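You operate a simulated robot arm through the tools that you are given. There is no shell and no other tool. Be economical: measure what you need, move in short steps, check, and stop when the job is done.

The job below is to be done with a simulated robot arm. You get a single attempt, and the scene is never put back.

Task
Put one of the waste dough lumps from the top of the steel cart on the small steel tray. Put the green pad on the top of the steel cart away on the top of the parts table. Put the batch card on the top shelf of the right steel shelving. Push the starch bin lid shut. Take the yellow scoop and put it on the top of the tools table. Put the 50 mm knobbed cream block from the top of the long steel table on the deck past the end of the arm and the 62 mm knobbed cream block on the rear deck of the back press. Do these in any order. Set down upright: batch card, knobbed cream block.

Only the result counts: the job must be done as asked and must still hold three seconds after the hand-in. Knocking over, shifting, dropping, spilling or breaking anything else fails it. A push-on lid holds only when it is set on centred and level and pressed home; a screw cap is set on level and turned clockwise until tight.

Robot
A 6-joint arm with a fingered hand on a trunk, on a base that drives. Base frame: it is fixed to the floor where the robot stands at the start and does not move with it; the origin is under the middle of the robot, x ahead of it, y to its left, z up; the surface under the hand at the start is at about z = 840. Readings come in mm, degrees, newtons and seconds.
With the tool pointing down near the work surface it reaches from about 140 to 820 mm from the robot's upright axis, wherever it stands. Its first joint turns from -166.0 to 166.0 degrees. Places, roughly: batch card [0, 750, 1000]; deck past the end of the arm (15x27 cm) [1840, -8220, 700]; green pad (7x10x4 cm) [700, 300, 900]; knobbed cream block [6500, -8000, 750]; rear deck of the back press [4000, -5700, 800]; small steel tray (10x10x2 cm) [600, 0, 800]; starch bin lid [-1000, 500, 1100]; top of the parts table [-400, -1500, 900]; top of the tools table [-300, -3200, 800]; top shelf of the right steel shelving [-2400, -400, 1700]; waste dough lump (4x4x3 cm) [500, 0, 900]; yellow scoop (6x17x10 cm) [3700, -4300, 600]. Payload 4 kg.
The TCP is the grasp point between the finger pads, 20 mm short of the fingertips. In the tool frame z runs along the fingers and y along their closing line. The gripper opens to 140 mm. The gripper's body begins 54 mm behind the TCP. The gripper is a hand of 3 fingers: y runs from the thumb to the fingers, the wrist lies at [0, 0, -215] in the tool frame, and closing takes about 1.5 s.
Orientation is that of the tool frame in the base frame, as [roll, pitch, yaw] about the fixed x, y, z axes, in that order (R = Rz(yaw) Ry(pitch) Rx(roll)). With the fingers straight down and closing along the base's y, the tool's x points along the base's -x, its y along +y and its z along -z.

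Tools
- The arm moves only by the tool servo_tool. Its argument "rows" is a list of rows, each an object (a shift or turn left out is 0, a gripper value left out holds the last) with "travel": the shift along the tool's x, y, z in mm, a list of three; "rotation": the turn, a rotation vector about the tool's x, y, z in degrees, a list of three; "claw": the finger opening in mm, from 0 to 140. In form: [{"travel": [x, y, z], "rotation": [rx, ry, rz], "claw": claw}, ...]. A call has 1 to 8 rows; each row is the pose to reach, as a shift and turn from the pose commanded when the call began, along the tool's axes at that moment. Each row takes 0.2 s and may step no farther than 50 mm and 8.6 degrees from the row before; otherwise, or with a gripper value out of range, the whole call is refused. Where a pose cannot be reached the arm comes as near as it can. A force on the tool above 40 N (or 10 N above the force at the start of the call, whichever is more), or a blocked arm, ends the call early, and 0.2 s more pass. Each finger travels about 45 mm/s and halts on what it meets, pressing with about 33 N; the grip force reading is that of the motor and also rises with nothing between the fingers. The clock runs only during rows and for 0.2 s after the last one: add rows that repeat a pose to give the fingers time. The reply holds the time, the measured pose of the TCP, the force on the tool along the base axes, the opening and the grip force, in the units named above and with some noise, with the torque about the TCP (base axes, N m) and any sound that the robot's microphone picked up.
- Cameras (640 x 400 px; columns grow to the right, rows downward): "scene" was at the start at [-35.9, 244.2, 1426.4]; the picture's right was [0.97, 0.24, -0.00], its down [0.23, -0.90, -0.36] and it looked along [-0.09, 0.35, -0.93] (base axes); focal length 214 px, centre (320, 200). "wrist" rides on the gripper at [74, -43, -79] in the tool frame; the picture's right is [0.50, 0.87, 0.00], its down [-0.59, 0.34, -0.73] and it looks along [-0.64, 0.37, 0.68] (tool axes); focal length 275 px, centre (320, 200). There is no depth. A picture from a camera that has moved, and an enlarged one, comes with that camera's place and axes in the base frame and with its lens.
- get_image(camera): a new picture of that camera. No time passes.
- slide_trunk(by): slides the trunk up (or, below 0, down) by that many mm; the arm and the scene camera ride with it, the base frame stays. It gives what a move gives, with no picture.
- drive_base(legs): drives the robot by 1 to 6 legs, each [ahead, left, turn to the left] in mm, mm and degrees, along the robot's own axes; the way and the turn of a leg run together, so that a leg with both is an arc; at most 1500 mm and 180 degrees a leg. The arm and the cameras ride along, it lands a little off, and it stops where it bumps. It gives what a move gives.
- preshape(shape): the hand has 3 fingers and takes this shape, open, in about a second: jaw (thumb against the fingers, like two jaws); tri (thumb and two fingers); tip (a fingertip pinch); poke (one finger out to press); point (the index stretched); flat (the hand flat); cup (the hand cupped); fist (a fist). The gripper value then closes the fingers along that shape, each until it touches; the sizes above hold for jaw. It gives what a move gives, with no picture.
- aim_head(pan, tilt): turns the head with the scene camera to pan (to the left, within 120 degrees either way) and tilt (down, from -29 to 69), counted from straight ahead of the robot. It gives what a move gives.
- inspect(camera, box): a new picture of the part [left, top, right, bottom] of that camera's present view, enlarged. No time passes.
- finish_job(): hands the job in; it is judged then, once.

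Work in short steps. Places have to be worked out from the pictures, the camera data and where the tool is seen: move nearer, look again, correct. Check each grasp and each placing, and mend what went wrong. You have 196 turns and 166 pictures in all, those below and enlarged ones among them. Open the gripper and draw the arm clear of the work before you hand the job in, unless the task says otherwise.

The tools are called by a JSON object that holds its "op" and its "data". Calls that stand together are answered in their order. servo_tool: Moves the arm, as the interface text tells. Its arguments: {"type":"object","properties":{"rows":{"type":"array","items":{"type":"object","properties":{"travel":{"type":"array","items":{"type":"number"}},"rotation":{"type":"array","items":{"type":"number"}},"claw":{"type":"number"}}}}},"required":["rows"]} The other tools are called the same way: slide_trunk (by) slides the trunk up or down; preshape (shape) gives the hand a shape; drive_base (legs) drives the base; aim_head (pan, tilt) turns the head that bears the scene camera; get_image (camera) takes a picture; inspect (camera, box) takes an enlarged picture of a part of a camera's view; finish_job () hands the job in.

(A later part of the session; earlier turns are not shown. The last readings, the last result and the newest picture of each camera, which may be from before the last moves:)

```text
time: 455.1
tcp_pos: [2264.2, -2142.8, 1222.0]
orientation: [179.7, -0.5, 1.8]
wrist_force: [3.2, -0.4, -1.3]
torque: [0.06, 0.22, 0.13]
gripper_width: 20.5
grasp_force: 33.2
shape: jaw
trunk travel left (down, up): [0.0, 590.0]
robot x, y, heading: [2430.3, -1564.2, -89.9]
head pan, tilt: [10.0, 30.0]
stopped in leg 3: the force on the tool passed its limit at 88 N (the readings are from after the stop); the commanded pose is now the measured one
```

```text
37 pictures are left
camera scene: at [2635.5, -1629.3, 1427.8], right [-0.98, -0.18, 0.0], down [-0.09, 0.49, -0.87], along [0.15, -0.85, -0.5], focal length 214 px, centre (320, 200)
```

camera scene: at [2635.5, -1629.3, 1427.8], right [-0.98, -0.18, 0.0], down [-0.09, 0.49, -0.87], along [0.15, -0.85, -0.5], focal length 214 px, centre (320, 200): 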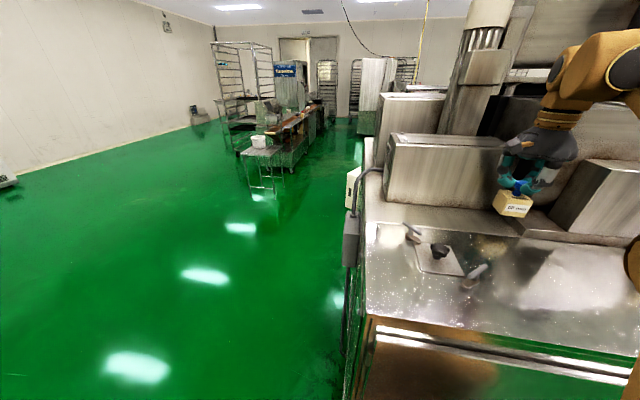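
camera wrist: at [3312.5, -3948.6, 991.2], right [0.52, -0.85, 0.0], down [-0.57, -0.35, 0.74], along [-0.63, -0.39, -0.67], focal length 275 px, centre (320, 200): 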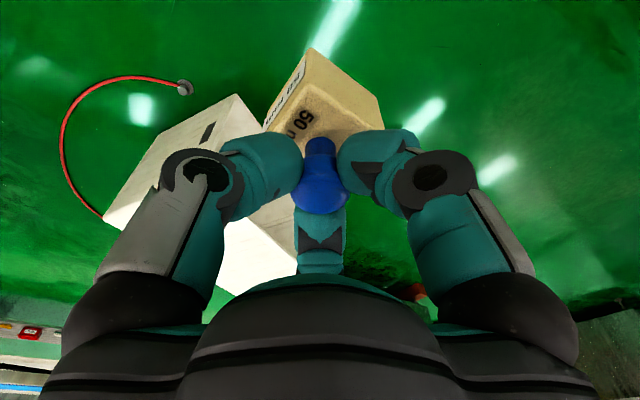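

The extended hand bumped a part of the front press. I move back east a little, then north away from it.

{"op": "drive_base", "data": {"legs": [[0, 60, 0], [-450, 0, 0]]}}

{"op": "get_image", "data": {"camera": "scene"}}

{"op": "get_image", "data": {"camera": "wrist"}}

```text
time: 458.3
tcp_pos: [2322.0, -1692.5, 1222.1]
orientation: [179.7, -0.5, 1.7]
wrist_force: [0.5, 0.4, -0.7]
torque: [0.01, 0.04, 0.0]
gripper_width: 20.5
grasp_force: 32.9
shape: jaw
trunk travel left (down, up): [0.0, 590.0]
robot x, y, heading: [2487.6, -1108.4, -89.8]
head pan, tilt: [10.0, 30.0]
```

```text
36 pictures are left
camera scene: at [2692.8, -1179.2, 1427.9], right [-0.98, -0.18, 0.0], down [-0.09, 0.49, -0.87], along [0.15, -0.85, -0.5], focal length 214 px, centre (320, 200)
```

scene: 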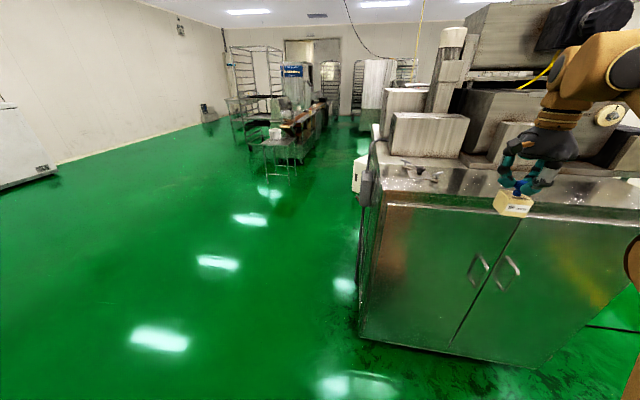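

```text
35 pictures are left
camera wrist: at [2393.9, -1647.0, 1302.2], right [0.53, -0.85, 0.01], down [-0.58, -0.35, 0.73], along [-0.62, -0.39, -0.68], focal length 275 px, centre (320, 200)
```

wrist: 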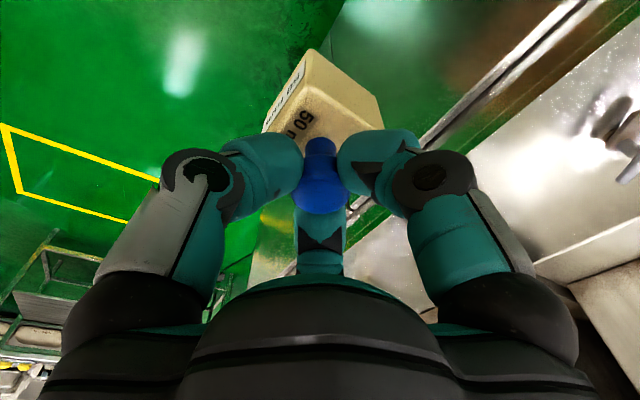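

Nothing was disturbed and the block is still held. I retract the hand and continue west, then south.

{"op": "servo_tool", "data": {"rows": [{"travel": [0, -40, 0]}, {"travel": [0, -80, 0]}, {"travel": [0, -130, 0]}]}}

{"op": "drive_base", "data": {"legs": [[0, -1500, 0], [0, -210, 0], [1500, 0, 0], [1500, 0, 0], [1300, 0, 0]]}}

{"op": "get_image", "data": {"camera": "scene"}}

```text
time: 459.1
tcp_pos: [2318.0, -1561.1, 1220.2]
orientation: [179.7, -0.4, 1.9]
wrist_force: [0.2, 0.5, -1.3]
torque: [-0.01, 0.03, 0.02]
gripper_width: 20.6
grasp_force: 33.3
shape: jaw
trunk travel left (down, up): [0.0, 590.0]
robot x, y, heading: [2486.4, -1109.3, -90.2]
head pan, tilt: [10.0, 30.0]
```

```text
time: 488.1
tcp_pos: [580.5, -5879.6, 1219.6]
orientation: [179.7, -0.5, 2.4]
wrist_force: [0.0, -0.1, -1.5]
torque: [0.02, -0.01, 0.01]
gripper_width: 20.6
grasp_force: 33.0
shape: jaw
trunk travel left (down, up): [0.0, 590.0]
robot x, y, heading: [749.0, -5429.7, -89.1]
head pan, tilt: [10.0, 30.0]
```

```text
34 pictures are left
camera scene: at [951.5, -5493.2, 1427.9], right [-0.98, -0.19, 0.0], down [-0.09, 0.49, -0.87], along [0.16, -0.85, -0.5], focal length 214 px, centre (320, 200)
```

scene: 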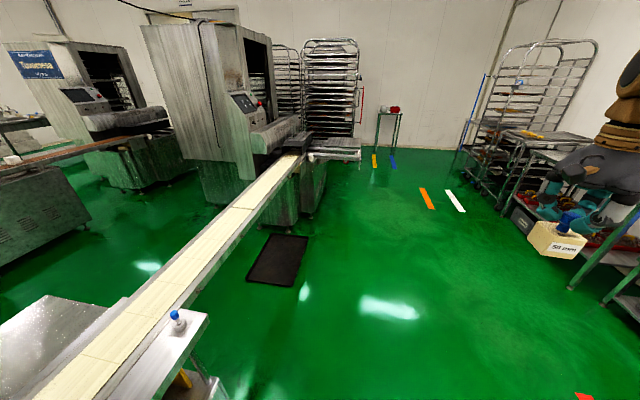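

The arm's end and a small deck beyond it are visible at (300–360,150). I enlarge.

{"op": "inspect", "data": {"camera": "scene", "box": [240, 90, 390, 220]}}

```text
3.08 times, centred on (315, 155) of scene
camera zoom: at [951.5, -5493.2, 1427.9], right [-0.98, -0.19, 0.0], down [-0.09, 0.49, -0.87], along [0.16, -0.85, -0.5], focal length 660 px, centre (335, 338)
```

zoom: 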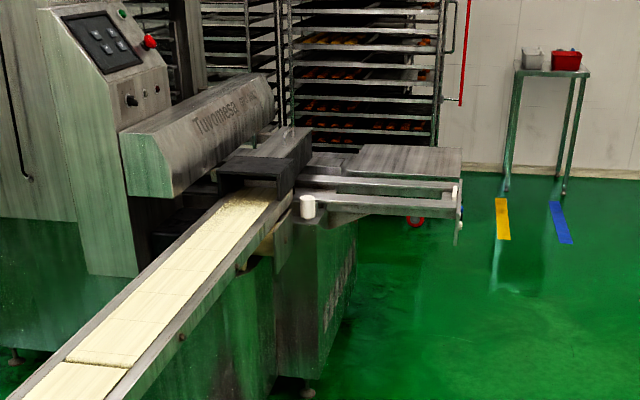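

The exact deck is not clear yet; I drive closer for a better look.

{"op": "drive_base", "data": {"legs": [[1350, 0, -0.9]]}}

{"op": "aim_head", "data": {"pan": 30, "tilt": 35}}

{"op": "get_image", "data": {"camera": "scene"}}

```text
time: 494.8
tcp_pos: [572.6, -7227.7, 1220.2]
orientation: [179.7, -0.5, 1.1]
wrist_force: [0.8, 1.2, -1.5]
torque: [0.01, 0.0, 0.02]
gripper_width: 20.8
grasp_force: 33.0
shape: jaw
trunk travel left (down, up): [0.0, 590.0]
robot x, y, heading: [750.1, -6779.0, -90.5]
head pan, tilt: [10.0, 30.0]
```

```text
time: 495.6
tcp_pos: [573.1, -7227.0, 1219.9]
orientation: [179.7, -0.5, 1.0]
wrist_force: [-0.1, -0.4, -2.0]
torque: [-0.01, -0.01, 0.01]
gripper_width: 20.8
grasp_force: 32.6
shape: jaw
trunk travel left (down, up): [0.0, 590.0]
robot x, y, heading: [748.0, -6778.0, -90.4]
head pan, tilt: [30.0, 35.0]
```

```text
32 pictures are left
camera scene: at [981.3, -6837.6, 1420.1], right [-0.87, -0.49, 0.0], down [-0.28, 0.5, -0.82], along [0.4, -0.71, -0.57], focal length 214 px, centre (320, 200)
```

scene: 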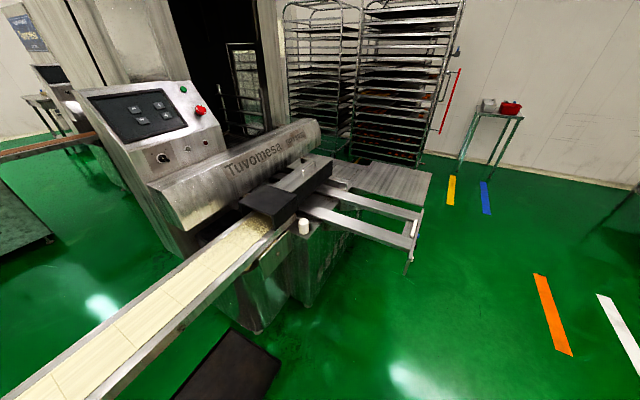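

{"op": "inspect", "data": {"camera": "scene", "box": [220, 110, 440, 270]}}

```text
2.50 times, centred on (330, 190) of scene
camera zoom: at [981.3, -6837.6, 1420.1], right [-0.87, -0.49, 0.0], down [-0.28, 0.5, -0.82], along [0.4, -0.71, -0.57], focal length 536 px, centre (295, 225)
```

zoom: 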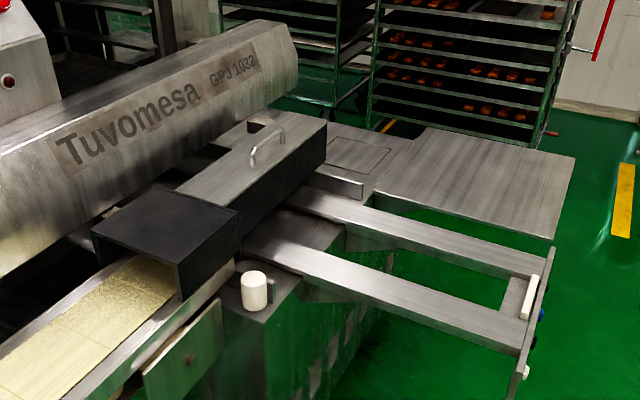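

An outlined deck plate lies beyond the box, past the arm's end. I drive alongside and raise the trunk for a steeper view.

{"op": "drive_base", "data": {"legs": [[1150, -100, 0]]}}

{"op": "slide_trunk", "data": {"by": 350}}

{"op": "aim_head", "data": {"pan": 75, "tilt": 42}}

{"op": "get_image", "data": {"camera": "scene"}}

```text
time: 501.4
tcp_pos: [464.2, -8350.6, 1219.6]
orientation: [179.7, -0.6, 1.1]
wrist_force: [0.2, -0.3, -1.7]
torque: [0.0, -0.03, 0.0]
gripper_width: 20.8
grasp_force: 32.7
shape: jaw
trunk travel left (down, up): [0.0, 590.0]
robot x, y, heading: [639.0, -7904.7, -90.6]
head pan, tilt: [30.0, 35.0]
```

```text
time: 504.8
tcp_pos: [463.6, -8351.1, 1570.4]
orientation: [179.7, -0.5, 1.2]
wrist_force: [-0.2, 0.2, -1.4]
torque: [-0.02, -0.02, -0.05]
gripper_width: 20.8
grasp_force: 33.1
shape: jaw
trunk travel left (down, up): [-350.0, 240.0]
robot x, y, heading: [637.9, -7900.5, -90.5]
head pan, tilt: [30.0, 35.0]
```

```text
time: 505.9
tcp_pos: [463.1, -8349.5, 1570.3]
orientation: [179.7, -0.6, 1.1]
wrist_force: [-0.3, -0.6, -1.2]
torque: [-0.04, -0.03, 0.0]
gripper_width: 20.6
grasp_force: 33.0
shape: jaw
trunk travel left (down, up): [-350.0, 240.0]
robot x, y, heading: [643.7, -7900.8, -90.3]
head pan, tilt: [75.0, 42.0]
```

```text
30 pictures are left
camera scene: at [908.6, -7905.4, 1759.6], right [-0.27, -0.96, 0.0], down [-0.64, 0.18, -0.74], along [0.72, -0.2, -0.67], focal length 214 px, centre (320, 200)
```

scene: 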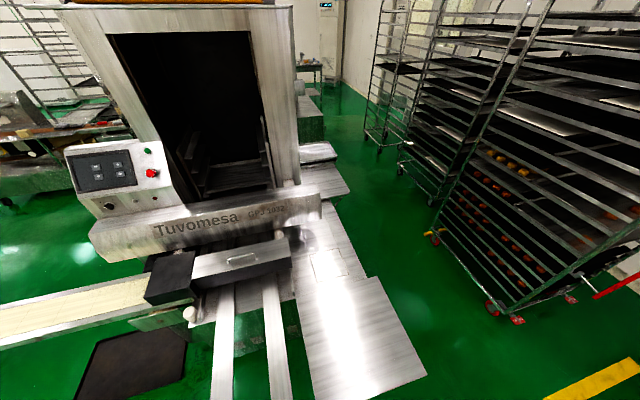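

The deck plate just past the arm's end shows at about (328,219), matching the given place. I enlarge.

{"op": "inspect", "data": {"camera": "scene", "box": [260, 140, 420, 300]}}

```text
2.50 times, centred on (340, 220) of scene
camera zoom: at [908.6, -7905.4, 1759.6], right [-0.27, -0.96, 0.0], down [-0.64, 0.18, -0.74], along [0.72, -0.2, -0.67], focal length 536 px, centre (270, 150)
```

zoom: 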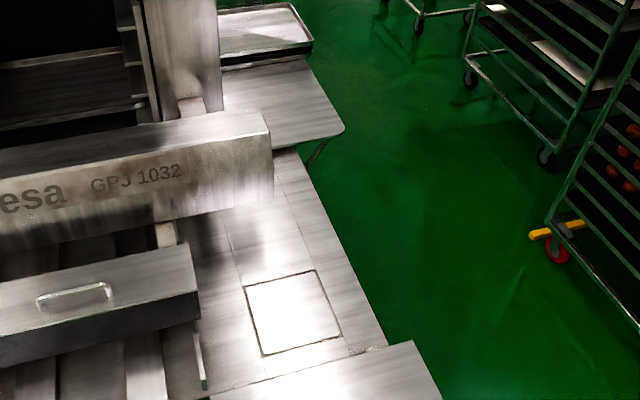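

The deck strip past the arm's end is at z≈712, centred around (1830,-8225). The floor south of it (y -8290…-9370) is free, so I go there and face north.

{"op": "drive_base", "data": {"legs": [[920, 0, 0.4], [0, 0, 180], [0, -1020, 0]]}}

{"op": "aim_head", "data": {"pan": -20, "tilt": 60}}

{"op": "get_image", "data": {"camera": "scene"}}

```text
time: 523.3
tcp_pos: [1745.8, -8244.4, 1570.0]
orientation: [179.7, -0.5, -170.8]
wrist_force: [0.5, -0.1, -0.8]
torque: [-0.01, 0.02, 0.01]
gripper_width: 20.6
grasp_force: 32.7
shape: jaw
trunk travel left (down, up): [-350.0, 240.0]
robot x, y, heading: [1633.9, -8712.2, 97.5]
head pan, tilt: [75.0, 42.0]
```

```text
time: 525.0
tcp_pos: [1745.1, -8243.9, 1569.2]
orientation: [179.7, -0.5, -170.8]
wrist_force: [0.8, -0.3, -1.1]
torque: [0.01, -0.04, 0.01]
gripper_width: 20.9
grasp_force: 32.5
shape: jaw
trunk travel left (down, up): [-350.0, 240.0]
robot x, y, heading: [1633.9, -8711.7, 97.4]
head pan, tilt: [-20.0, 60.0]
```

```text
28 pictures are left
camera scene: at [1459.3, -8692.6, 1735.8], right [0.98, -0.21, 0.0], down [-0.19, -0.85, -0.5], along [0.11, 0.49, -0.87], focal length 214 px, centre (320, 200)
```

scene: 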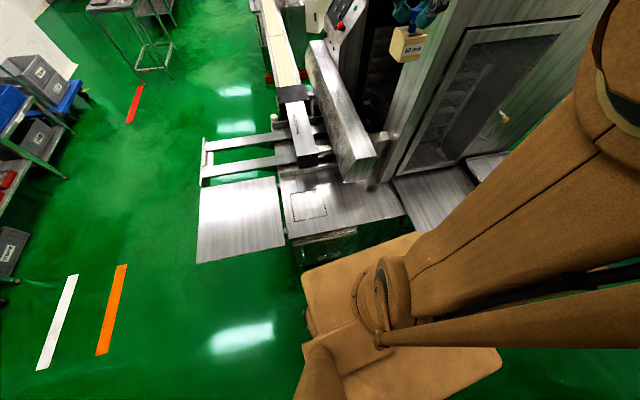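

The hand is beside the deck. I lower the trunk again, keeping clear, then move over the target (1835,-8238).

{"op": "slide_trunk", "data": {"by": -350}}

{"op": "servo_tool", "data": {"rows": [{"travel": [-44, -4, 30]}, {"travel": [-89, -8, 60]}, {"travel": [-89, -8, 105]}, {"travel": [-89, -8, 150]}, {"travel": [-89, -8, 195]}, {"travel": [-89, -8, 240]}, {"travel": [-89, -8, 285]}, {"travel": [-89, -8, 330]}]}}

{"op": "get_image", "data": {"camera": "scene"}}

{"op": "get_image", "data": {"camera": "wrist"}}

```text
time: 528.4
tcp_pos: [1744.7, -8243.8, 1219.9]
orientation: [179.7, -0.5, -170.8]
wrist_force: [-0.5, 0.9, -1.2]
torque: [0.01, 0.02, -0.03]
gripper_width: 20.6
grasp_force: 32.9
shape: jaw
trunk travel left (down, up): [0.0, 590.0]
robot x, y, heading: [1631.4, -8713.2, 97.7]
head pan, tilt: [-20.0, 60.0]
```

```text
refused: row 1 steps farther than a row can; nothing moved
```

```text
27 pictures are left
camera scene: at [1459.4, -8692.7, 1385.9], right [0.98, -0.22, 0.0], down [-0.19, -0.85, -0.5], along [0.11, 0.49, -0.87], focal length 214 px, centre (320, 200)
```

scene: 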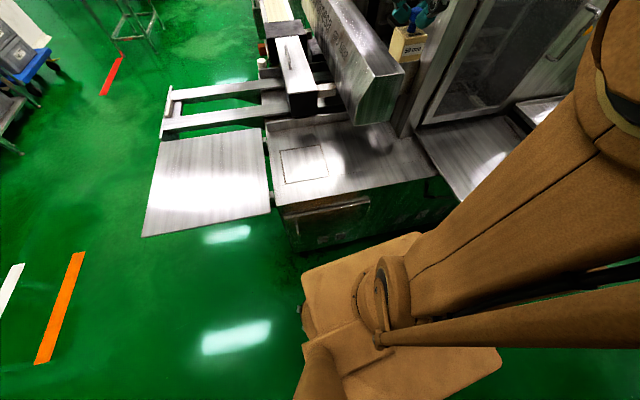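

```text
26 pictures are left
camera wrist: at [1679.3, -8297.1, 1300.5], right [-0.63, 0.78, 0.01], down [0.53, 0.43, 0.73], along [0.56, 0.47, -0.68], focal length 275 px, centre (320, 200)
```

wrist: 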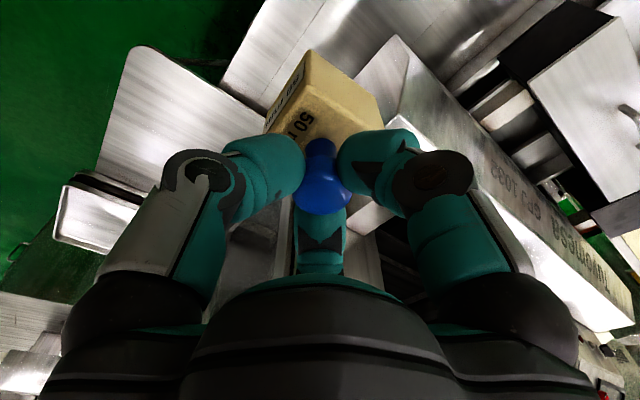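

I recompute the steps: shift 95 mm east and lower in stages.

{"op": "servo_tool", "data": {"rows": [{"travel": [-33, 1, 0]}, {"travel": [-65, 2, 20]}, {"travel": [-97, 4, 50]}, {"travel": [-97, 4, 98]}, {"travel": [-97, 4, 146]}, {"travel": [-97, 4, 194]}, {"travel": [-97, 4, 242]}, {"travel": [-97, 4, 290]}]}}

{"op": "get_image", "data": {"camera": "scene"}}

```text
time: 530.2
tcp_pos: [1837.3, -8221.6, 928.4]
orientation: [179.7, -0.5, -170.9]
wrist_force: [0.8, -0.5, -0.5]
torque: [0.05, -0.01, -0.01]
gripper_width: 20.5
grasp_force: 32.2
shape: jaw
trunk travel left (down, up): [0.0, 590.0]
robot x, y, heading: [1632.6, -8710.7, 97.6]
head pan, tilt: [-20.0, 60.0]
```

```text
25 pictures are left
camera scene: at [1459.6, -8692.3, 1385.8], right [0.98, -0.22, 0.0], down [-0.19, -0.85, -0.5], along [0.11, 0.49, -0.87], focal length 214 px, centre (320, 200)
```

scene: 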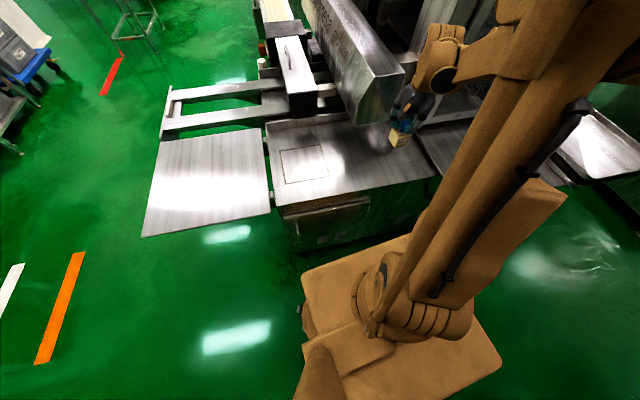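

The block is over the deck. I lower toward expected contact at TCP ≈782.

{"op": "servo_tool", "data": {"rows": [{"travel": [0, 0, 40]}, {"travel": [0, 0, 80]}, {"travel": [0, 0, 110]}, {"travel": [0, 0, 125]}, {"travel": [0, 0, 132]}, {"travel": [0, 0, 138]}, {"travel": [0, 0, 143]}, {"travel": [0, 0, 148]}]}}

{"op": "inspect", "data": {"camera": "scene", "box": [330, 70, 470, 190]}}

```text
time: 532.0
tcp_pos: [1836.6, -8221.2, 780.6]
orientation: [179.8, -0.5, -170.8]
wrist_force: [-0.5, -0.3, 1.6]
torque: [0.06, -0.02, -0.01]
gripper_width: 20.6
grasp_force: 32.8
shape: jaw
trunk travel left (down, up): [0.0, 590.0]
robot x, y, heading: [1635.2, -8709.8, 97.5]
head pan, tilt: [-20.0, 60.0]
```

```text
3.33 times, centred on (400, 130) of scene
camera zoom: at [1459.3, -8693.0, 1385.9], right [0.98, -0.22, 0.0], down [-0.19, -0.85, -0.5], along [0.11, 0.49, -0.87], focal length 715 px, centre (53, 433)
```

zoom: 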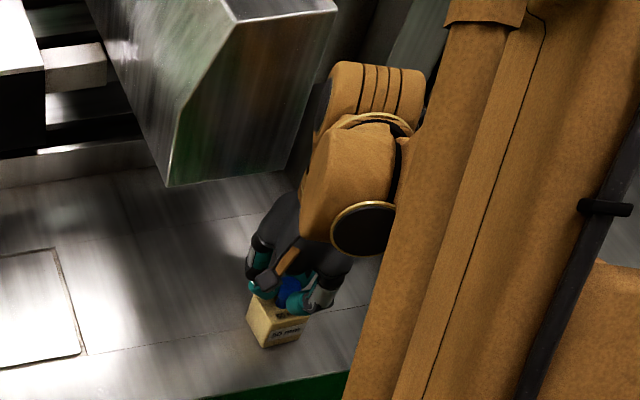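

The reading shows first contact and the block sits level on the deck. I lower 2 mm, release and rise.

{"op": "servo_tool", "data": {"rows": [{"travel": [0, 0, 3]}, {"travel": [0, 0, 3], "claw": 40}, {"travel": [0, 0, 3], "claw": 70}, {"travel": [0, 0, 3], "claw": 80}, {"travel": [0, 0, 3], "claw": 80}, {"travel": [0, 0, -35], "claw": 80}, {"travel": [0, 0, -80], "claw": 80}, {"travel": [0, 0, -125], "claw": 80}]}}

{"op": "inspect", "data": {"camera": "scene", "box": [330, 70, 470, 190]}}

```text
time: 533.8
tcp_pos: [1838.6, -8223.1, 907.3]
orientation: [179.7, -0.6, -170.9]
wrist_force: [-1.3, 0.3, 0.0]
torque: [0.03, 0.0, 0.03]
gripper_width: 79.4
grasp_force: 0.1
shape: jaw
trunk travel left (down, up): [0.0, 590.0]
robot x, y, heading: [1634.8, -8710.8, 97.6]
head pan, tilt: [-20.0, 60.0]
```

```text
3.33 times, centred on (400, 130) of scene
camera zoom: at [1459.4, -8692.9, 1385.8], right [0.98, -0.22, 0.0], down [-0.19, -0.85, -0.5], along [0.11, 0.49, -0.87], focal length 715 px, centre (53, 433)
```

zoom: 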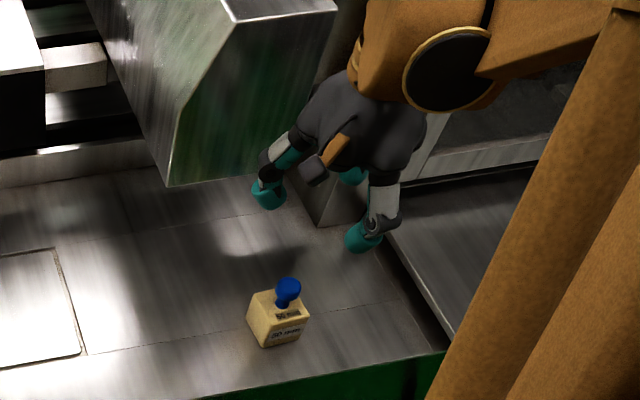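

The 50 mm block stands on the deck. I raise and retract the hand, then drive back by the known route.

{"op": "servo_tool", "data": {"rows": [{"travel": [0, 0, -45]}, {"travel": [0, 0, -90]}, {"travel": [0, 0, -135]}, {"travel": [0, 0, -180]}, {"travel": [0, 0, -225]}, {"travel": [0, 0, -270]}, {"travel": [0, 0, -315]}, {"travel": [20, -40, -315]}]}}

{"op": "drive_base", "data": {"legs": [[0, 900, 0], [0, 0, -7.6], [1500, 0, 0], [1500, 0, 0]]}}

```text
time: 535.6
tcp_pos: [1824.5, -8265.7, 1221.1]
orientation: [179.6, -0.5, -170.8]
wrist_force: [0.7, -0.3, -0.2]
torque: [-0.03, 0.01, 0.0]
gripper_width: 79.5
grasp_force: 0.1
shape: jaw
trunk travel left (down, up): [0.0, 590.0]
robot x, y, heading: [1630.5, -8711.8, 97.5]
head pan, tilt: [-20.0, 60.0]
```

```text
time: 555.1
tcp_pos: [994.1, -5383.2, 1221.2]
orientation: [179.7, -0.4, -178.0]
wrist_force: [-1.0, -1.0, 0.4]
torque: [-0.01, -0.01, -0.02]
gripper_width: 79.9
grasp_force: 0.1
shape: jaw
trunk travel left (down, up): [0.0, 590.0]
robot x, y, heading: [743.6, -5803.9, 90.5]
head pan, tilt: [-20.0, 60.0]
```

{"op": "drive_base", "data": {"legs": [[1500, 0, -0.5], [1500, 0, 0], [1500, 0, 0], [190, 0, 0], [0, -1500, 0], [0, -1500, 0]]}}

{"op": "drive_base", "data": {"legs": [[0, -1500, 0], [0, -1500, 0], [0, -560, 0], [0, 0, -180], [1500, 0, 0], [1500, 0, 0]]}}

```text
time: 592.0
tcp_pos: [4080.6, -712.3, 1220.3]
orientation: [179.7, -0.4, -178.9]
wrist_force: [-0.1, 0.4, 0.5]
torque: [0.01, -0.01, 0.03]
gripper_width: 79.4
grasp_force: 0.0
shape: jaw
trunk travel left (down, up): [0.0, 590.0]
robot x, y, heading: [3828.5, -1129.9, 89.2]
head pan, tilt: [-20.0, 60.0]
```

```text
time: 621.8
tcp_pos: [7191.6, -2775.0, 1219.5]
orientation: [179.8, -0.5, 8.7]
wrist_force: [0.5, 0.4, -0.5]
torque: [-0.04, 0.01, 0.0]
gripper_width: 79.7
grasp_force: 0.1
shape: jaw
trunk travel left (down, up): [0.0, 590.0]
robot x, y, heading: [7384.7, -2327.7, -82.5]
head pan, tilt: [-20.0, 60.0]
stopped in leg 5: the robot was blocked; the commanded pose is now the measured one
```

Something blocked the base, likely the chest freezer by the wall. I look before moving.

{"op": "aim_head", "data": {"pan": 10, "tilt": 45}}

{"op": "get_image", "data": {"camera": "scene"}}

```text
time: 622.8
tcp_pos: [7192.6, -2773.3, 1220.4]
orientation: [179.6, -0.5, 8.8]
wrist_force: [0.2, -0.4, -0.5]
torque: [0.0, 0.03, -0.02]
gripper_width: 79.9
grasp_force: 0.1
shape: jaw
trunk travel left (down, up): [0.0, 590.0]
robot x, y, heading: [7390.6, -2326.5, -83.2]
head pan, tilt: [10.0, 45.0]
```

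```text
22 pictures are left
camera scene: at [7595.2, -2362.8, 1405.3], right [-0.96, -0.29, 0.0], down [-0.21, 0.68, -0.71], along [0.21, -0.68, -0.71], focal length 214 px, centre (320, 200)
```

scene: 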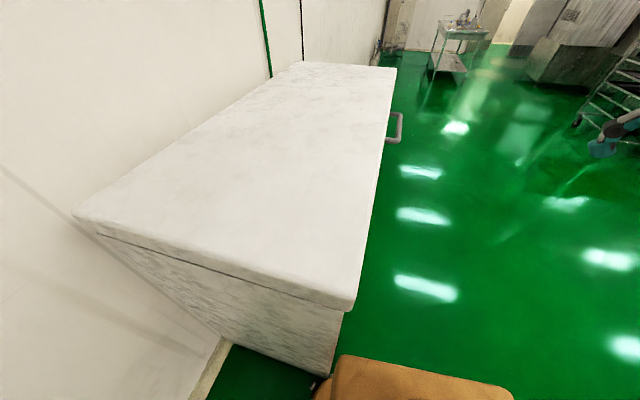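

The base touched the freezer's corner; nothing moved. I back off, go around it to the west, then south toward the long table's east side.

{"op": "drive_base", "data": {"legs": [[-80, 0, 0], [0, -600, -7], [1500, 0, 0], [1500, 0, 0], [1500, 0, 0], [0, 430, 0]]}}

```text
time: 650.1
tcp_pos: [7128.8, -7210.9, 1220.5]
orientation: [179.7, -0.5, 3.9]
wrist_force: [-0.7, 0.4, 0.4]
torque: [-0.01, -0.02, 0.03]
gripper_width: 79.7
grasp_force: 0.0
shape: jaw
trunk travel left (down, up): [0.0, 590.0]
robot x, y, heading: [7359.7, -6783.2, -87.7]
head pan, tilt: [10.0, 45.0]
```

{"op": "drive_base", "data": {"legs": [[1400, -160, -2.3]]}}

{"op": "aim_head", "data": {"pan": -70, "tilt": 45}}

{"op": "aim_head", "data": {"pan": -75, "tilt": 45}}

{"op": "get_image", "data": {"camera": "scene"}}

```text
time: 657.2
tcp_pos: [6974.8, -8607.2, 1220.1]
orientation: [179.7, -0.6, 1.4]
wrist_force: [0.1, 0.8, 0.3]
torque: [0.0, 0.0, 0.0]
gripper_width: 79.6
grasp_force: 0.0
shape: jaw
trunk travel left (down, up): [0.0, 590.0]
robot x, y, heading: [7226.9, -8186.1, -90.2]
head pan, tilt: [10.0, 45.0]
```

```text
time: 658.7
tcp_pos: [6975.7, -8606.4, 1221.8]
orientation: [179.7, -0.4, 1.4]
wrist_force: [-0.2, 0.0, 0.4]
torque: [-0.04, 0.01, 0.01]
gripper_width: 79.8
grasp_force: 0.1
shape: jaw
trunk travel left (down, up): [0.0, 590.0]
robot x, y, heading: [7224.9, -8187.9, -90.1]
head pan, tilt: [-70.0, 45.0]
```

```text
time: 659.4
tcp_pos: [6974.5, -8606.4, 1221.1]
orientation: [179.6, -0.6, 1.4]
wrist_force: [-0.4, -0.2, 0.0]
torque: [0.04, -0.01, 0.0]
gripper_width: 79.4
grasp_force: 0.1
shape: jaw
trunk travel left (down, up): [0.0, 590.0]
robot x, y, heading: [7228.8, -8192.8, -90.3]
head pan, tilt: [-75.0, 45.0]
```

```text
21 pictures are left
camera scene: at [7334.8, -8191.0, 1405.3], right [-0.26, 0.97, 0.0], down [0.68, 0.18, -0.71], along [-0.68, -0.18, -0.71], focal length 214 px, centre (320, 200)
```

scene: 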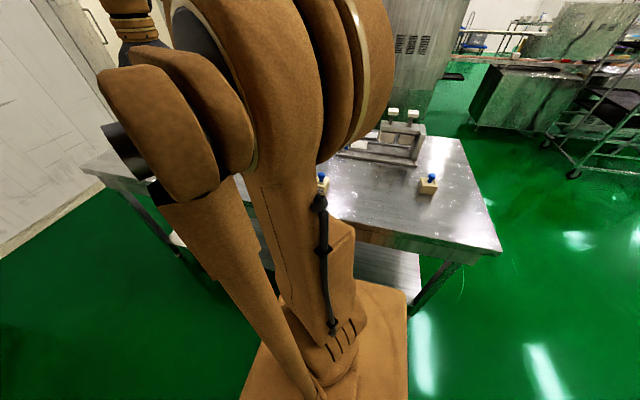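

The 62 mm block shows at about (6735,-8330). I move the hand over it.

{"op": "servo_tool", "data": {"rows": [{"travel": [-29, -35, 5]}, {"travel": [-58, -70, 10]}, {"travel": [-87, -105, 20]}, {"travel": [-116, -140, 30]}, {"travel": [-146, -175, 45]}, {"travel": [-175, -211, 60]}, {"travel": [-204, -246, 75]}, {"travel": [-230, -277, 95]}]}}

{"op": "get_image", "data": {"camera": "wrist"}}

{"op": "get_image", "data": {"camera": "scene"}}

```text
time: 661.2
tcp_pos: [6739.8, -8335.7, 1123.0]
orientation: [179.8, -0.6, 1.5]
wrist_force: [0.0, -0.1, 0.3]
torque: [0.01, 0.01, 0.01]
gripper_width: 79.7
grasp_force: 0.1
shape: jaw
trunk travel left (down, up): [0.0, 590.0]
robot x, y, heading: [7227.5, -8188.8, -90.1]
head pan, tilt: [-75.0, 45.0]
```

```text
20 pictures are left
camera wrist: at [6811.9, -8290.0, 1203.8], right [0.52, -0.85, 0.01], down [-0.59, -0.35, 0.73], along [-0.62, -0.39, -0.68], focal length 275 px, centre (320, 200)
```

wrist: 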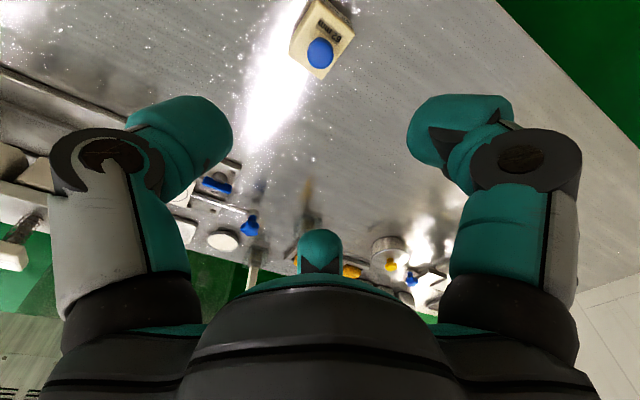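

```text
19 pictures are left
camera scene: at [7334.3, -8190.6, 1405.4], right [-0.26, 0.97, 0.0], down [0.68, 0.18, -0.71], along [-0.68, -0.18, -0.71], focal length 214 px, centre (320, 200)
```

scene: 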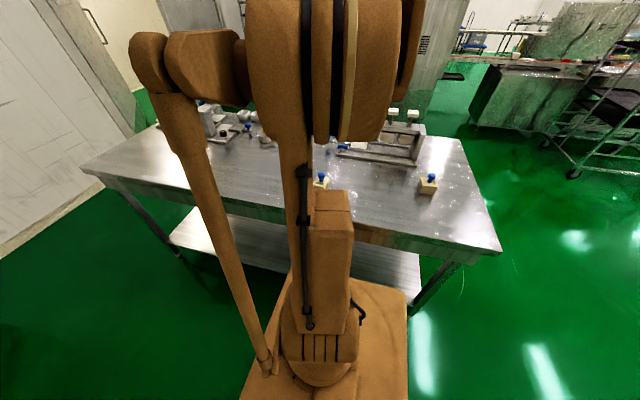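

{"op": "inspect", "data": {"camera": "wrist", "box": [280, 0, 365, 85]}}

```text
4.71 times, centred on (322, 42) of wrist
camera zoom: at [6811.9, -8290.0, 1203.8], right [0.52, -0.85, 0.01], down [-0.59, -0.35, 0.73], along [-0.62, -0.39, -0.68], focal length 1295 px, centre (308, 941)
```

zoom: 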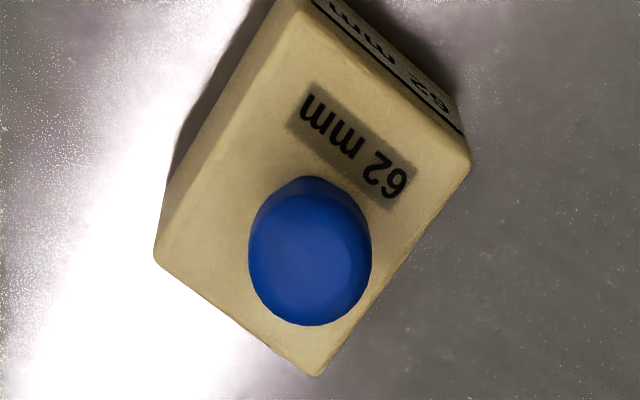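

Confirmed: 62 mm. The knob is at about (6729,-8346); I correct and descend to just above.

{"op": "servo_tool", "data": {"rows": [{"travel": [-11, 10, 40]}, {"travel": [-11, 10, 80]}, {"travel": [-11, 10, 125]}, {"travel": [-11, 10, 165]}]}}

{"op": "get_image", "data": {"camera": "wrist"}}

```text
time: 662.2
tcp_pos: [6728.6, -8346.4, 958.1]
orientation: [179.7, -0.6, 1.4]
wrist_force: [-0.3, -0.6, -0.4]
torque: [0.01, 0.0, 0.02]
gripper_width: 79.6
grasp_force: 0.1
shape: jaw
trunk travel left (down, up): [0.0, 590.0]
robot x, y, heading: [7229.5, -8191.3, -90.0]
head pan, tilt: [-75.0, 45.0]
```

```text
17 pictures are left
camera wrist: at [6800.7, -8301.2, 1039.1], right [0.52, -0.85, 0.01], down [-0.59, -0.35, 0.73], along [-0.62, -0.39, -0.68], focal length 275 px, centre (320, 200)
```

wrist: 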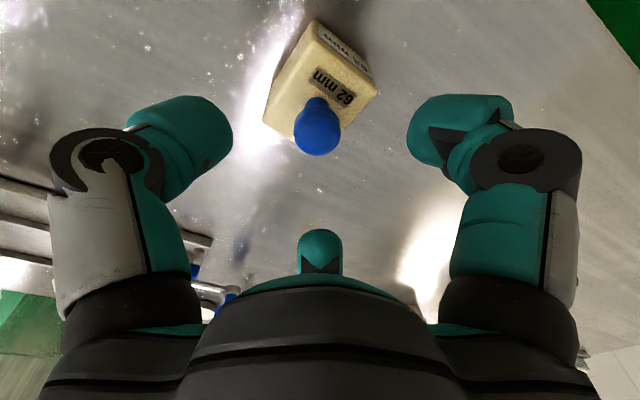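

The knob is centred. I descend to z≈912 and close.

{"op": "servo_tool", "data": {"rows": [{"travel": [2, -2, 25]}, {"travel": [2, -2, 46]}, {"travel": [2, -2, 46], "claw": 5}, {"travel": [2, -2, 46], "claw": 5}, {"travel": [2, -2, 46], "claw": 5}, {"travel": [2, -2, 46], "claw": 5}, {"travel": [2, -2, 46], "claw": 5}, {"travel": [2, -2, 46], "claw": 5}]}}

{"op": "servo_tool", "data": {"rows": [{"travel": [0, 0, -40]}, {"travel": [0, 0, -85]}, {"travel": [0, 0, -130]}, {"travel": [0, 0, -175]}, {"travel": [0, 0, -220]}, {"travel": [0, 0, -265]}, {"travel": [0, 0, -300]}]}}

{"op": "get_image", "data": {"camera": "wrist"}}

```text
time: 664.0
tcp_pos: [6730.9, -8345.2, 912.1]
orientation: [179.7, -0.5, 1.4]
wrist_force: [-0.8, 0.2, 0.9]
torque: [-0.01, -0.05, 0.01]
gripper_width: 20.4
grasp_force: 33.1
shape: jaw
trunk travel left (down, up): [0.0, 590.0]
robot x, y, heading: [7223.2, -8187.7, -90.4]
head pan, tilt: [-75.0, 45.0]
```

```text
time: 665.6
tcp_pos: [6729.4, -8344.4, 1212.3]
orientation: [179.7, -0.4, 1.4]
wrist_force: [0.1, 0.0, -1.3]
torque: [0.03, 0.01, -0.01]
gripper_width: 20.5
grasp_force: 32.8
shape: jaw
trunk travel left (down, up): [0.0, 590.0]
robot x, y, heading: [7224.2, -8192.1, -90.2]
head pan, tilt: [-75.0, 45.0]
```

```text
16 pictures are left
camera wrist: at [6800.8, -8298.2, 1292.7], right [0.52, -0.85, 0.01], down [-0.59, -0.35, 0.73], along [-0.62, -0.39, -0.68], focal length 275 px, centre (320, 200)
```

wrist: 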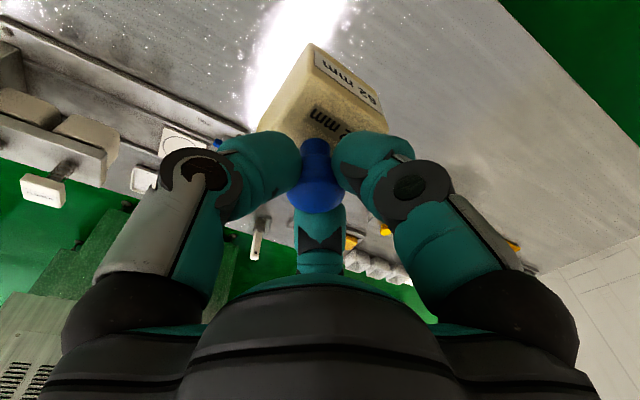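

The 62 mm block is held. I bring the hand in front of the robot and drive the known way toward the west side of the back press.

{"op": "servo_tool", "data": {"rows": [{"travel": [34, 33, 0]}, {"travel": [68, 66, 0]}, {"travel": [102, 99, 0]}, {"travel": [136, 132, 0]}, {"travel": [170, 165, 0]}, {"travel": [204, 198, 0]}, {"travel": [238, 231, 0]}, {"travel": [272, 264, 0]}]}}

{"op": "drive_base", "data": {"legs": [[-1100, 0, 0], [0, -720, 0], [-1500, 0, 0], [-1500, 0, 0], [-640, 0, 0], [0, -1500, 0]]}}

```text
time: 667.4
tcp_pos: [7007.9, -8601.4, 1213.3]
orientation: [179.7, -0.5, 1.5]
wrist_force: [-0.7, 0.4, -0.8]
torque: [-0.01, 0.01, -0.02]
gripper_width: 20.6
grasp_force: 33.0
shape: jaw
trunk travel left (down, up): [0.0, 590.0]
robot x, y, heading: [7223.1, -8188.9, -90.1]
head pan, tilt: [-75.0, 45.0]
```

```text
time: 700.7
tcp_pos: [4758.7, -3921.2, 1213.3]
orientation: [179.8, -0.5, 2.8]
wrist_force: [0.0, 0.7, -1.4]
torque: [0.0, 0.0, 0.05]
gripper_width: 20.5
grasp_force: 33.4
shape: jaw
trunk travel left (down, up): [0.0, 590.0]
robot x, y, heading: [4968.2, -3504.4, -88.7]
head pan, tilt: [-75.0, 45.0]
```

{"op": "drive_base", "data": {"legs": [[-50, -1500, -1.3], [0, -200, 0], [1350, 0, 0]]}}

{"op": "aim_head", "data": {"pan": 25, "tilt": 38}}

{"op": "aim_head", "data": {"pan": 35, "tilt": 38}}

{"op": "get_image", "data": {"camera": "scene"}}

```text
refused: leg 1 is longer than a leg can be; nothing moved
```

```text
time: 702.4
tcp_pos: [4757.8, -3920.9, 1213.0]
orientation: [179.6, -0.6, 2.8]
wrist_force: [-0.4, 0.0, -0.8]
torque: [0.01, 0.01, 0.0]
gripper_width: 20.5
grasp_force: 33.2
shape: jaw
trunk travel left (down, up): [0.0, 590.0]
robot x, y, heading: [4968.4, -3504.7, -89.0]
head pan, tilt: [25.0, 38.0]
```

```text
time: 703.1
tcp_pos: [4758.7, -3922.6, 1212.3]
orientation: [179.7, -0.5, 2.8]
wrist_force: [-0.4, -0.8, -0.8]
torque: [0.01, -0.03, 0.01]
gripper_width: 20.7
grasp_force: 33.3
shape: jaw
trunk travel left (down, up): [0.0, 590.0]
robot x, y, heading: [4964.8, -3502.6, -88.8]
head pan, tilt: [35.0, 38.0]
```

```text
15 pictures are left
camera scene: at [5205.5, -3550.6, 1415.6], right [-0.81, -0.59, 0.0], down [-0.36, 0.5, -0.79], along [0.47, -0.64, -0.62], focal length 214 px, centre (320, 200)
```

scene: 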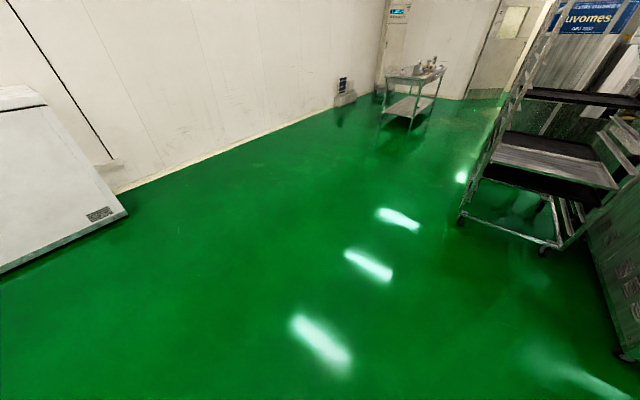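

The leg was a hair too long; I split it and proceed.

{"op": "drive_base", "data": {"legs": [[-50, 0, -1.2], [0, -1450, 0], [0, -250, 0], [1350, 0, 0]]}}

{"op": "get_image", "data": {"camera": "scene"}}

```text
time: 718.6
tcp_pos: [3064.9, -5209.7, 1212.9]
orientation: [179.7, -0.6, 2.2]
wrist_force: [-0.2, -0.6, -0.7]
torque: [0.02, 0.02, 0.0]
gripper_width: 20.7
grasp_force: 33.2
shape: jaw
trunk travel left (down, up): [0.0, 590.0]
robot x, y, heading: [3274.8, -4794.6, -89.5]
head pan, tilt: [35.0, 38.0]
```

```text
14 pictures are left
camera scene: at [3515.3, -4843.8, 1415.6], right [-0.81, -0.58, 0.0], down [-0.36, 0.5, -0.79], along [0.46, -0.64, -0.62], focal length 214 px, centre (320, 200)
```

scene: 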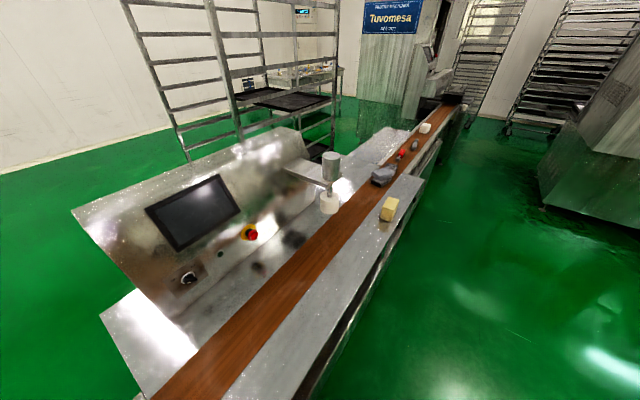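

The rear deck is the steel surface east of the belt, behind the control box and post. I enlarge it.

{"op": "inspect", "data": {"camera": "scene", "box": [280, 110, 440, 240]}}

```text
3.08 times, centred on (360, 175) of scene
camera zoom: at [3515.3, -4843.8, 1415.6], right [-0.81, -0.58, 0.0], down [-0.36, 0.5, -0.79], along [0.46, -0.64, -0.62], focal length 660 px, centre (197, 277)
```

zoom: 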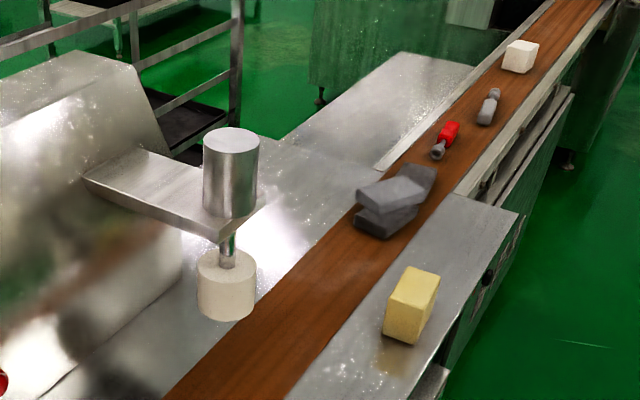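

The rear deck lies at about x 3885–4087, y -5620…-5944. I drive level with it, turn to face it (east), and come close.

{"op": "drive_base", "data": {"legs": [[860, -180, -0.5], [0, 0, 90], [165, 0, 0]]}}

{"op": "aim_head", "data": {"pan": -15, "tilt": 45}}

{"op": "get_image", "data": {"camera": "scene"}}

```text
time: 728.0
tcp_pos: [3674.4, -5835.9, 1213.0]
orientation: [179.8, -0.6, 91.9]
wrist_force: [0.3, -0.5, -1.0]
torque: [-0.01, 0.01, -0.04]
gripper_width: 20.5
grasp_force: 32.9
shape: jaw
trunk travel left (down, up): [0.0, 590.0]
robot x, y, heading: [3265.5, -5622.2, 0.4]
head pan, tilt: [35.0, 38.0]
```

```text
time: 729.1
tcp_pos: [3674.7, -5835.9, 1212.7]
orientation: [179.7, -0.4, 91.9]
wrist_force: [-0.4, 0.6, -1.4]
torque: [0.03, 0.02, 0.03]
gripper_width: 20.2
grasp_force: 33.3
shape: jaw
trunk travel left (down, up): [0.0, 590.0]
robot x, y, heading: [3259.9, -5621.5, 0.5]
head pan, tilt: [-15.0, 45.0]
```

```text
12 pictures are left
camera scene: at [3317.7, -5451.5, 1405.3], right [-0.25, -0.97, 0.0], down [-0.68, 0.18, -0.71], along [0.68, -0.18, -0.71], focal length 214 px, centre (320, 200)
```

scene: 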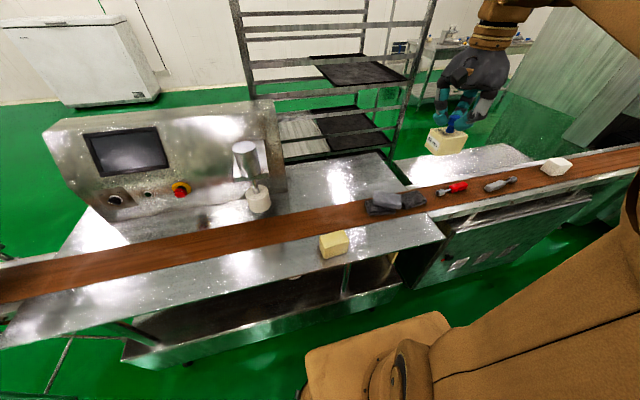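

The rear deck's centre is near (4000,-5720), matching the given place. I move the block over (3970,-5745) and lower partway.

{"op": "servo_tool", "data": {"rows": [{"travel": [10, 37, 5]}, {"travel": [20, 74, 10]}, {"travel": [30, 112, 15]}, {"travel": [41, 149, 20]}, {"travel": [51, 186, 25]}, {"travel": [61, 224, 35]}, {"travel": [71, 261, 50]}, {"travel": [81, 298, 70]}]}}

{"op": "servo_tool", "data": {"rows": [{"travel": [0, 0, 45]}, {"travel": [0, 0, 90]}, {"travel": [0, 0, 135]}, {"travel": [0, 0, 175]}, {"travel": [0, 0, 205]}]}}

{"op": "get_image", "data": {"camera": "scene"}}

```text
time: 730.9
tcp_pos: [3972.6, -5744.9, 1143.8]
orientation: [179.8, -0.5, 91.7]
wrist_force: [0.3, 0.4, -0.2]
torque: [0.03, -0.01, -0.02]
gripper_width: 20.2
grasp_force: 33.1
shape: jaw
trunk travel left (down, up): [0.0, 590.0]
robot x, y, heading: [3261.7, -5622.5, 0.1]
head pan, tilt: [-15.0, 45.0]
```

```text
time: 732.1
tcp_pos: [3974.0, -5742.3, 939.5]
orientation: [179.7, -0.5, 91.9]
wrist_force: [0.8, -0.3, -1.4]
torque: [-0.04, 0.03, 0.01]
gripper_width: 20.2
grasp_force: 33.1
shape: jaw
trunk travel left (down, up): [0.0, 590.0]
robot x, y, heading: [3263.4, -5622.3, 0.3]
head pan, tilt: [-15.0, 45.0]
```

```text
11 pictures are left
camera scene: at [3318.1, -5451.6, 1405.3], right [-0.25, -0.97, 0.0], down [-0.68, 0.18, -0.71], along [0.68, -0.18, -0.71], focal length 214 px, centre (320, 200)
```

scene: 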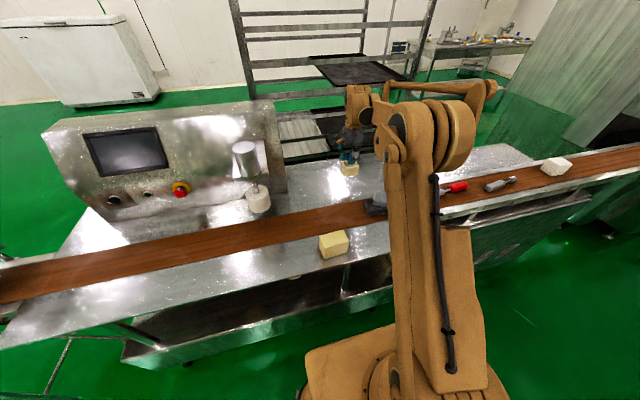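

The block hovers over the rear deck. I lower in small steps until contact.

{"op": "servo_tool", "data": {"rows": [{"travel": [0, 0, 20]}, {"travel": [0, 0, 35]}, {"travel": [0, 0, 45]}, {"travel": [0, 0, 52]}, {"travel": [0, 0, 58]}, {"travel": [0, 0, 63]}, {"travel": [0, 0, 68]}, {"travel": [0, 0, 73]}]}}

{"op": "inspect", "data": {"camera": "scene", "box": [280, 110, 440, 230]}}

```text
time: 733.9
tcp_pos: [3972.0, -5742.3, 867.4]
orientation: [179.7, -0.5, 91.9]
wrist_force: [0.4, 0.3, -0.5]
torque: [0.02, 0.01, -0.01]
gripper_width: 20.5
grasp_force: 32.3
shape: jaw
trunk travel left (down, up): [0.0, 590.0]
robot x, y, heading: [3262.5, -5622.1, 0.1]
head pan, tilt: [-15.0, 45.0]
```

```text
3.33 times, centred on (360, 170) of scene
camera zoom: at [3318.0, -5451.6, 1405.3], right [-0.25, -0.97, 0.0], down [-0.68, 0.18, -0.71], along [0.68, -0.18, -0.71], focal length 715 px, centre (187, 300)
```

zoom: 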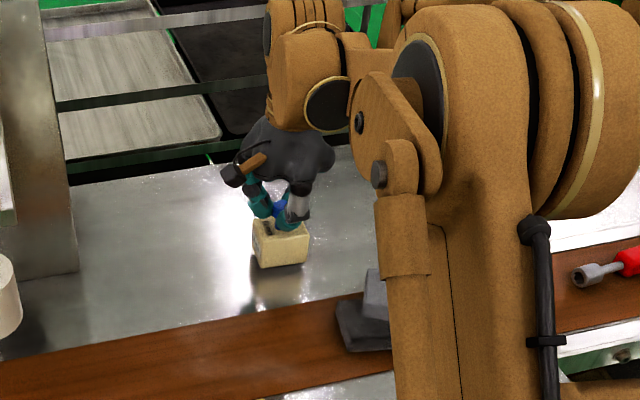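

Still a small gap (reflection). I continue gently.

{"op": "servo_tool", "data": {"rows": [{"travel": [0, 0, 4]}, {"travel": [0, 0, 8]}, {"travel": [0, 0, 12]}, {"travel": [0, 0, 16]}]}}

```text
time: 734.8
tcp_pos: [3971.1, -5742.7, 856.9]
orientation: [179.4, -0.6, 91.8]
wrist_force: [3.2, -1.3, 28.7]
torque: [0.05, -0.11, 0.02]
gripper_width: 20.9
grasp_force: 33.2
shape: jaw
trunk travel left (down, up): [0.0, 590.0]
robot x, y, heading: [3260.7, -5617.4, 0.3]
head pan, tilt: [-15.0, 45.0]
stopped in row 4: the force on the tool passed its limit at 45 N (the readings are from after the stop); the commanded pose is now the measured one
```

Contact made at TCP 857. I ease up slightly, release and rise straight up.

{"op": "servo_tool", "data": {"rows": [{"travel": [0, 0, -1]}, {"travel": [0, 0, -1], "claw": 40}, {"travel": [0, 0, -1], "claw": 70}, {"travel": [0, 0, -1], "claw": 80}, {"travel": [0, 0, -1], "claw": 80}, {"travel": [0, 0, -40], "claw": 80}, {"travel": [0, 0, -85], "claw": 80}, {"travel": [0, 0, -130], "claw": 80}]}}

{"op": "inspect", "data": {"camera": "scene", "box": [280, 110, 440, 230]}}

```text
time: 736.6
tcp_pos: [3970.7, -5745.4, 986.1]
orientation: [179.6, -0.5, 91.9]
wrist_force: [-0.3, 0.0, -0.1]
torque: [0.02, -0.01, 0.02]
gripper_width: 79.5
grasp_force: 0.0
shape: jaw
trunk travel left (down, up): [0.0, 590.0]
robot x, y, heading: [3263.0, -5617.9, 0.2]
head pan, tilt: [-15.0, 45.0]
```

```text
3.33 times, centred on (360, 170) of scene
camera zoom: at [3318.0, -5451.6, 1405.3], right [-0.25, -0.97, 0.0], down [-0.68, 0.18, -0.71], along [0.68, -0.18, -0.71], focal length 715 px, centre (187, 300)
```

zoom: 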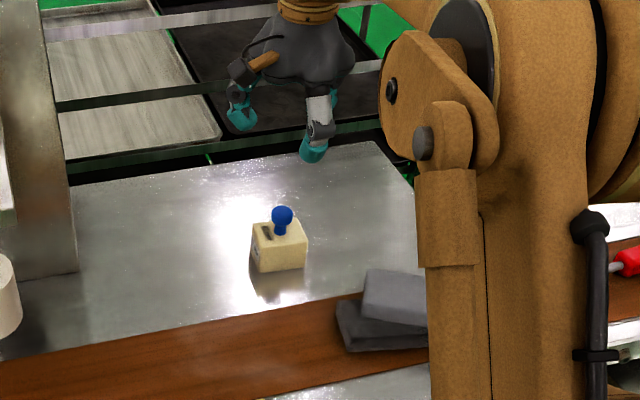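

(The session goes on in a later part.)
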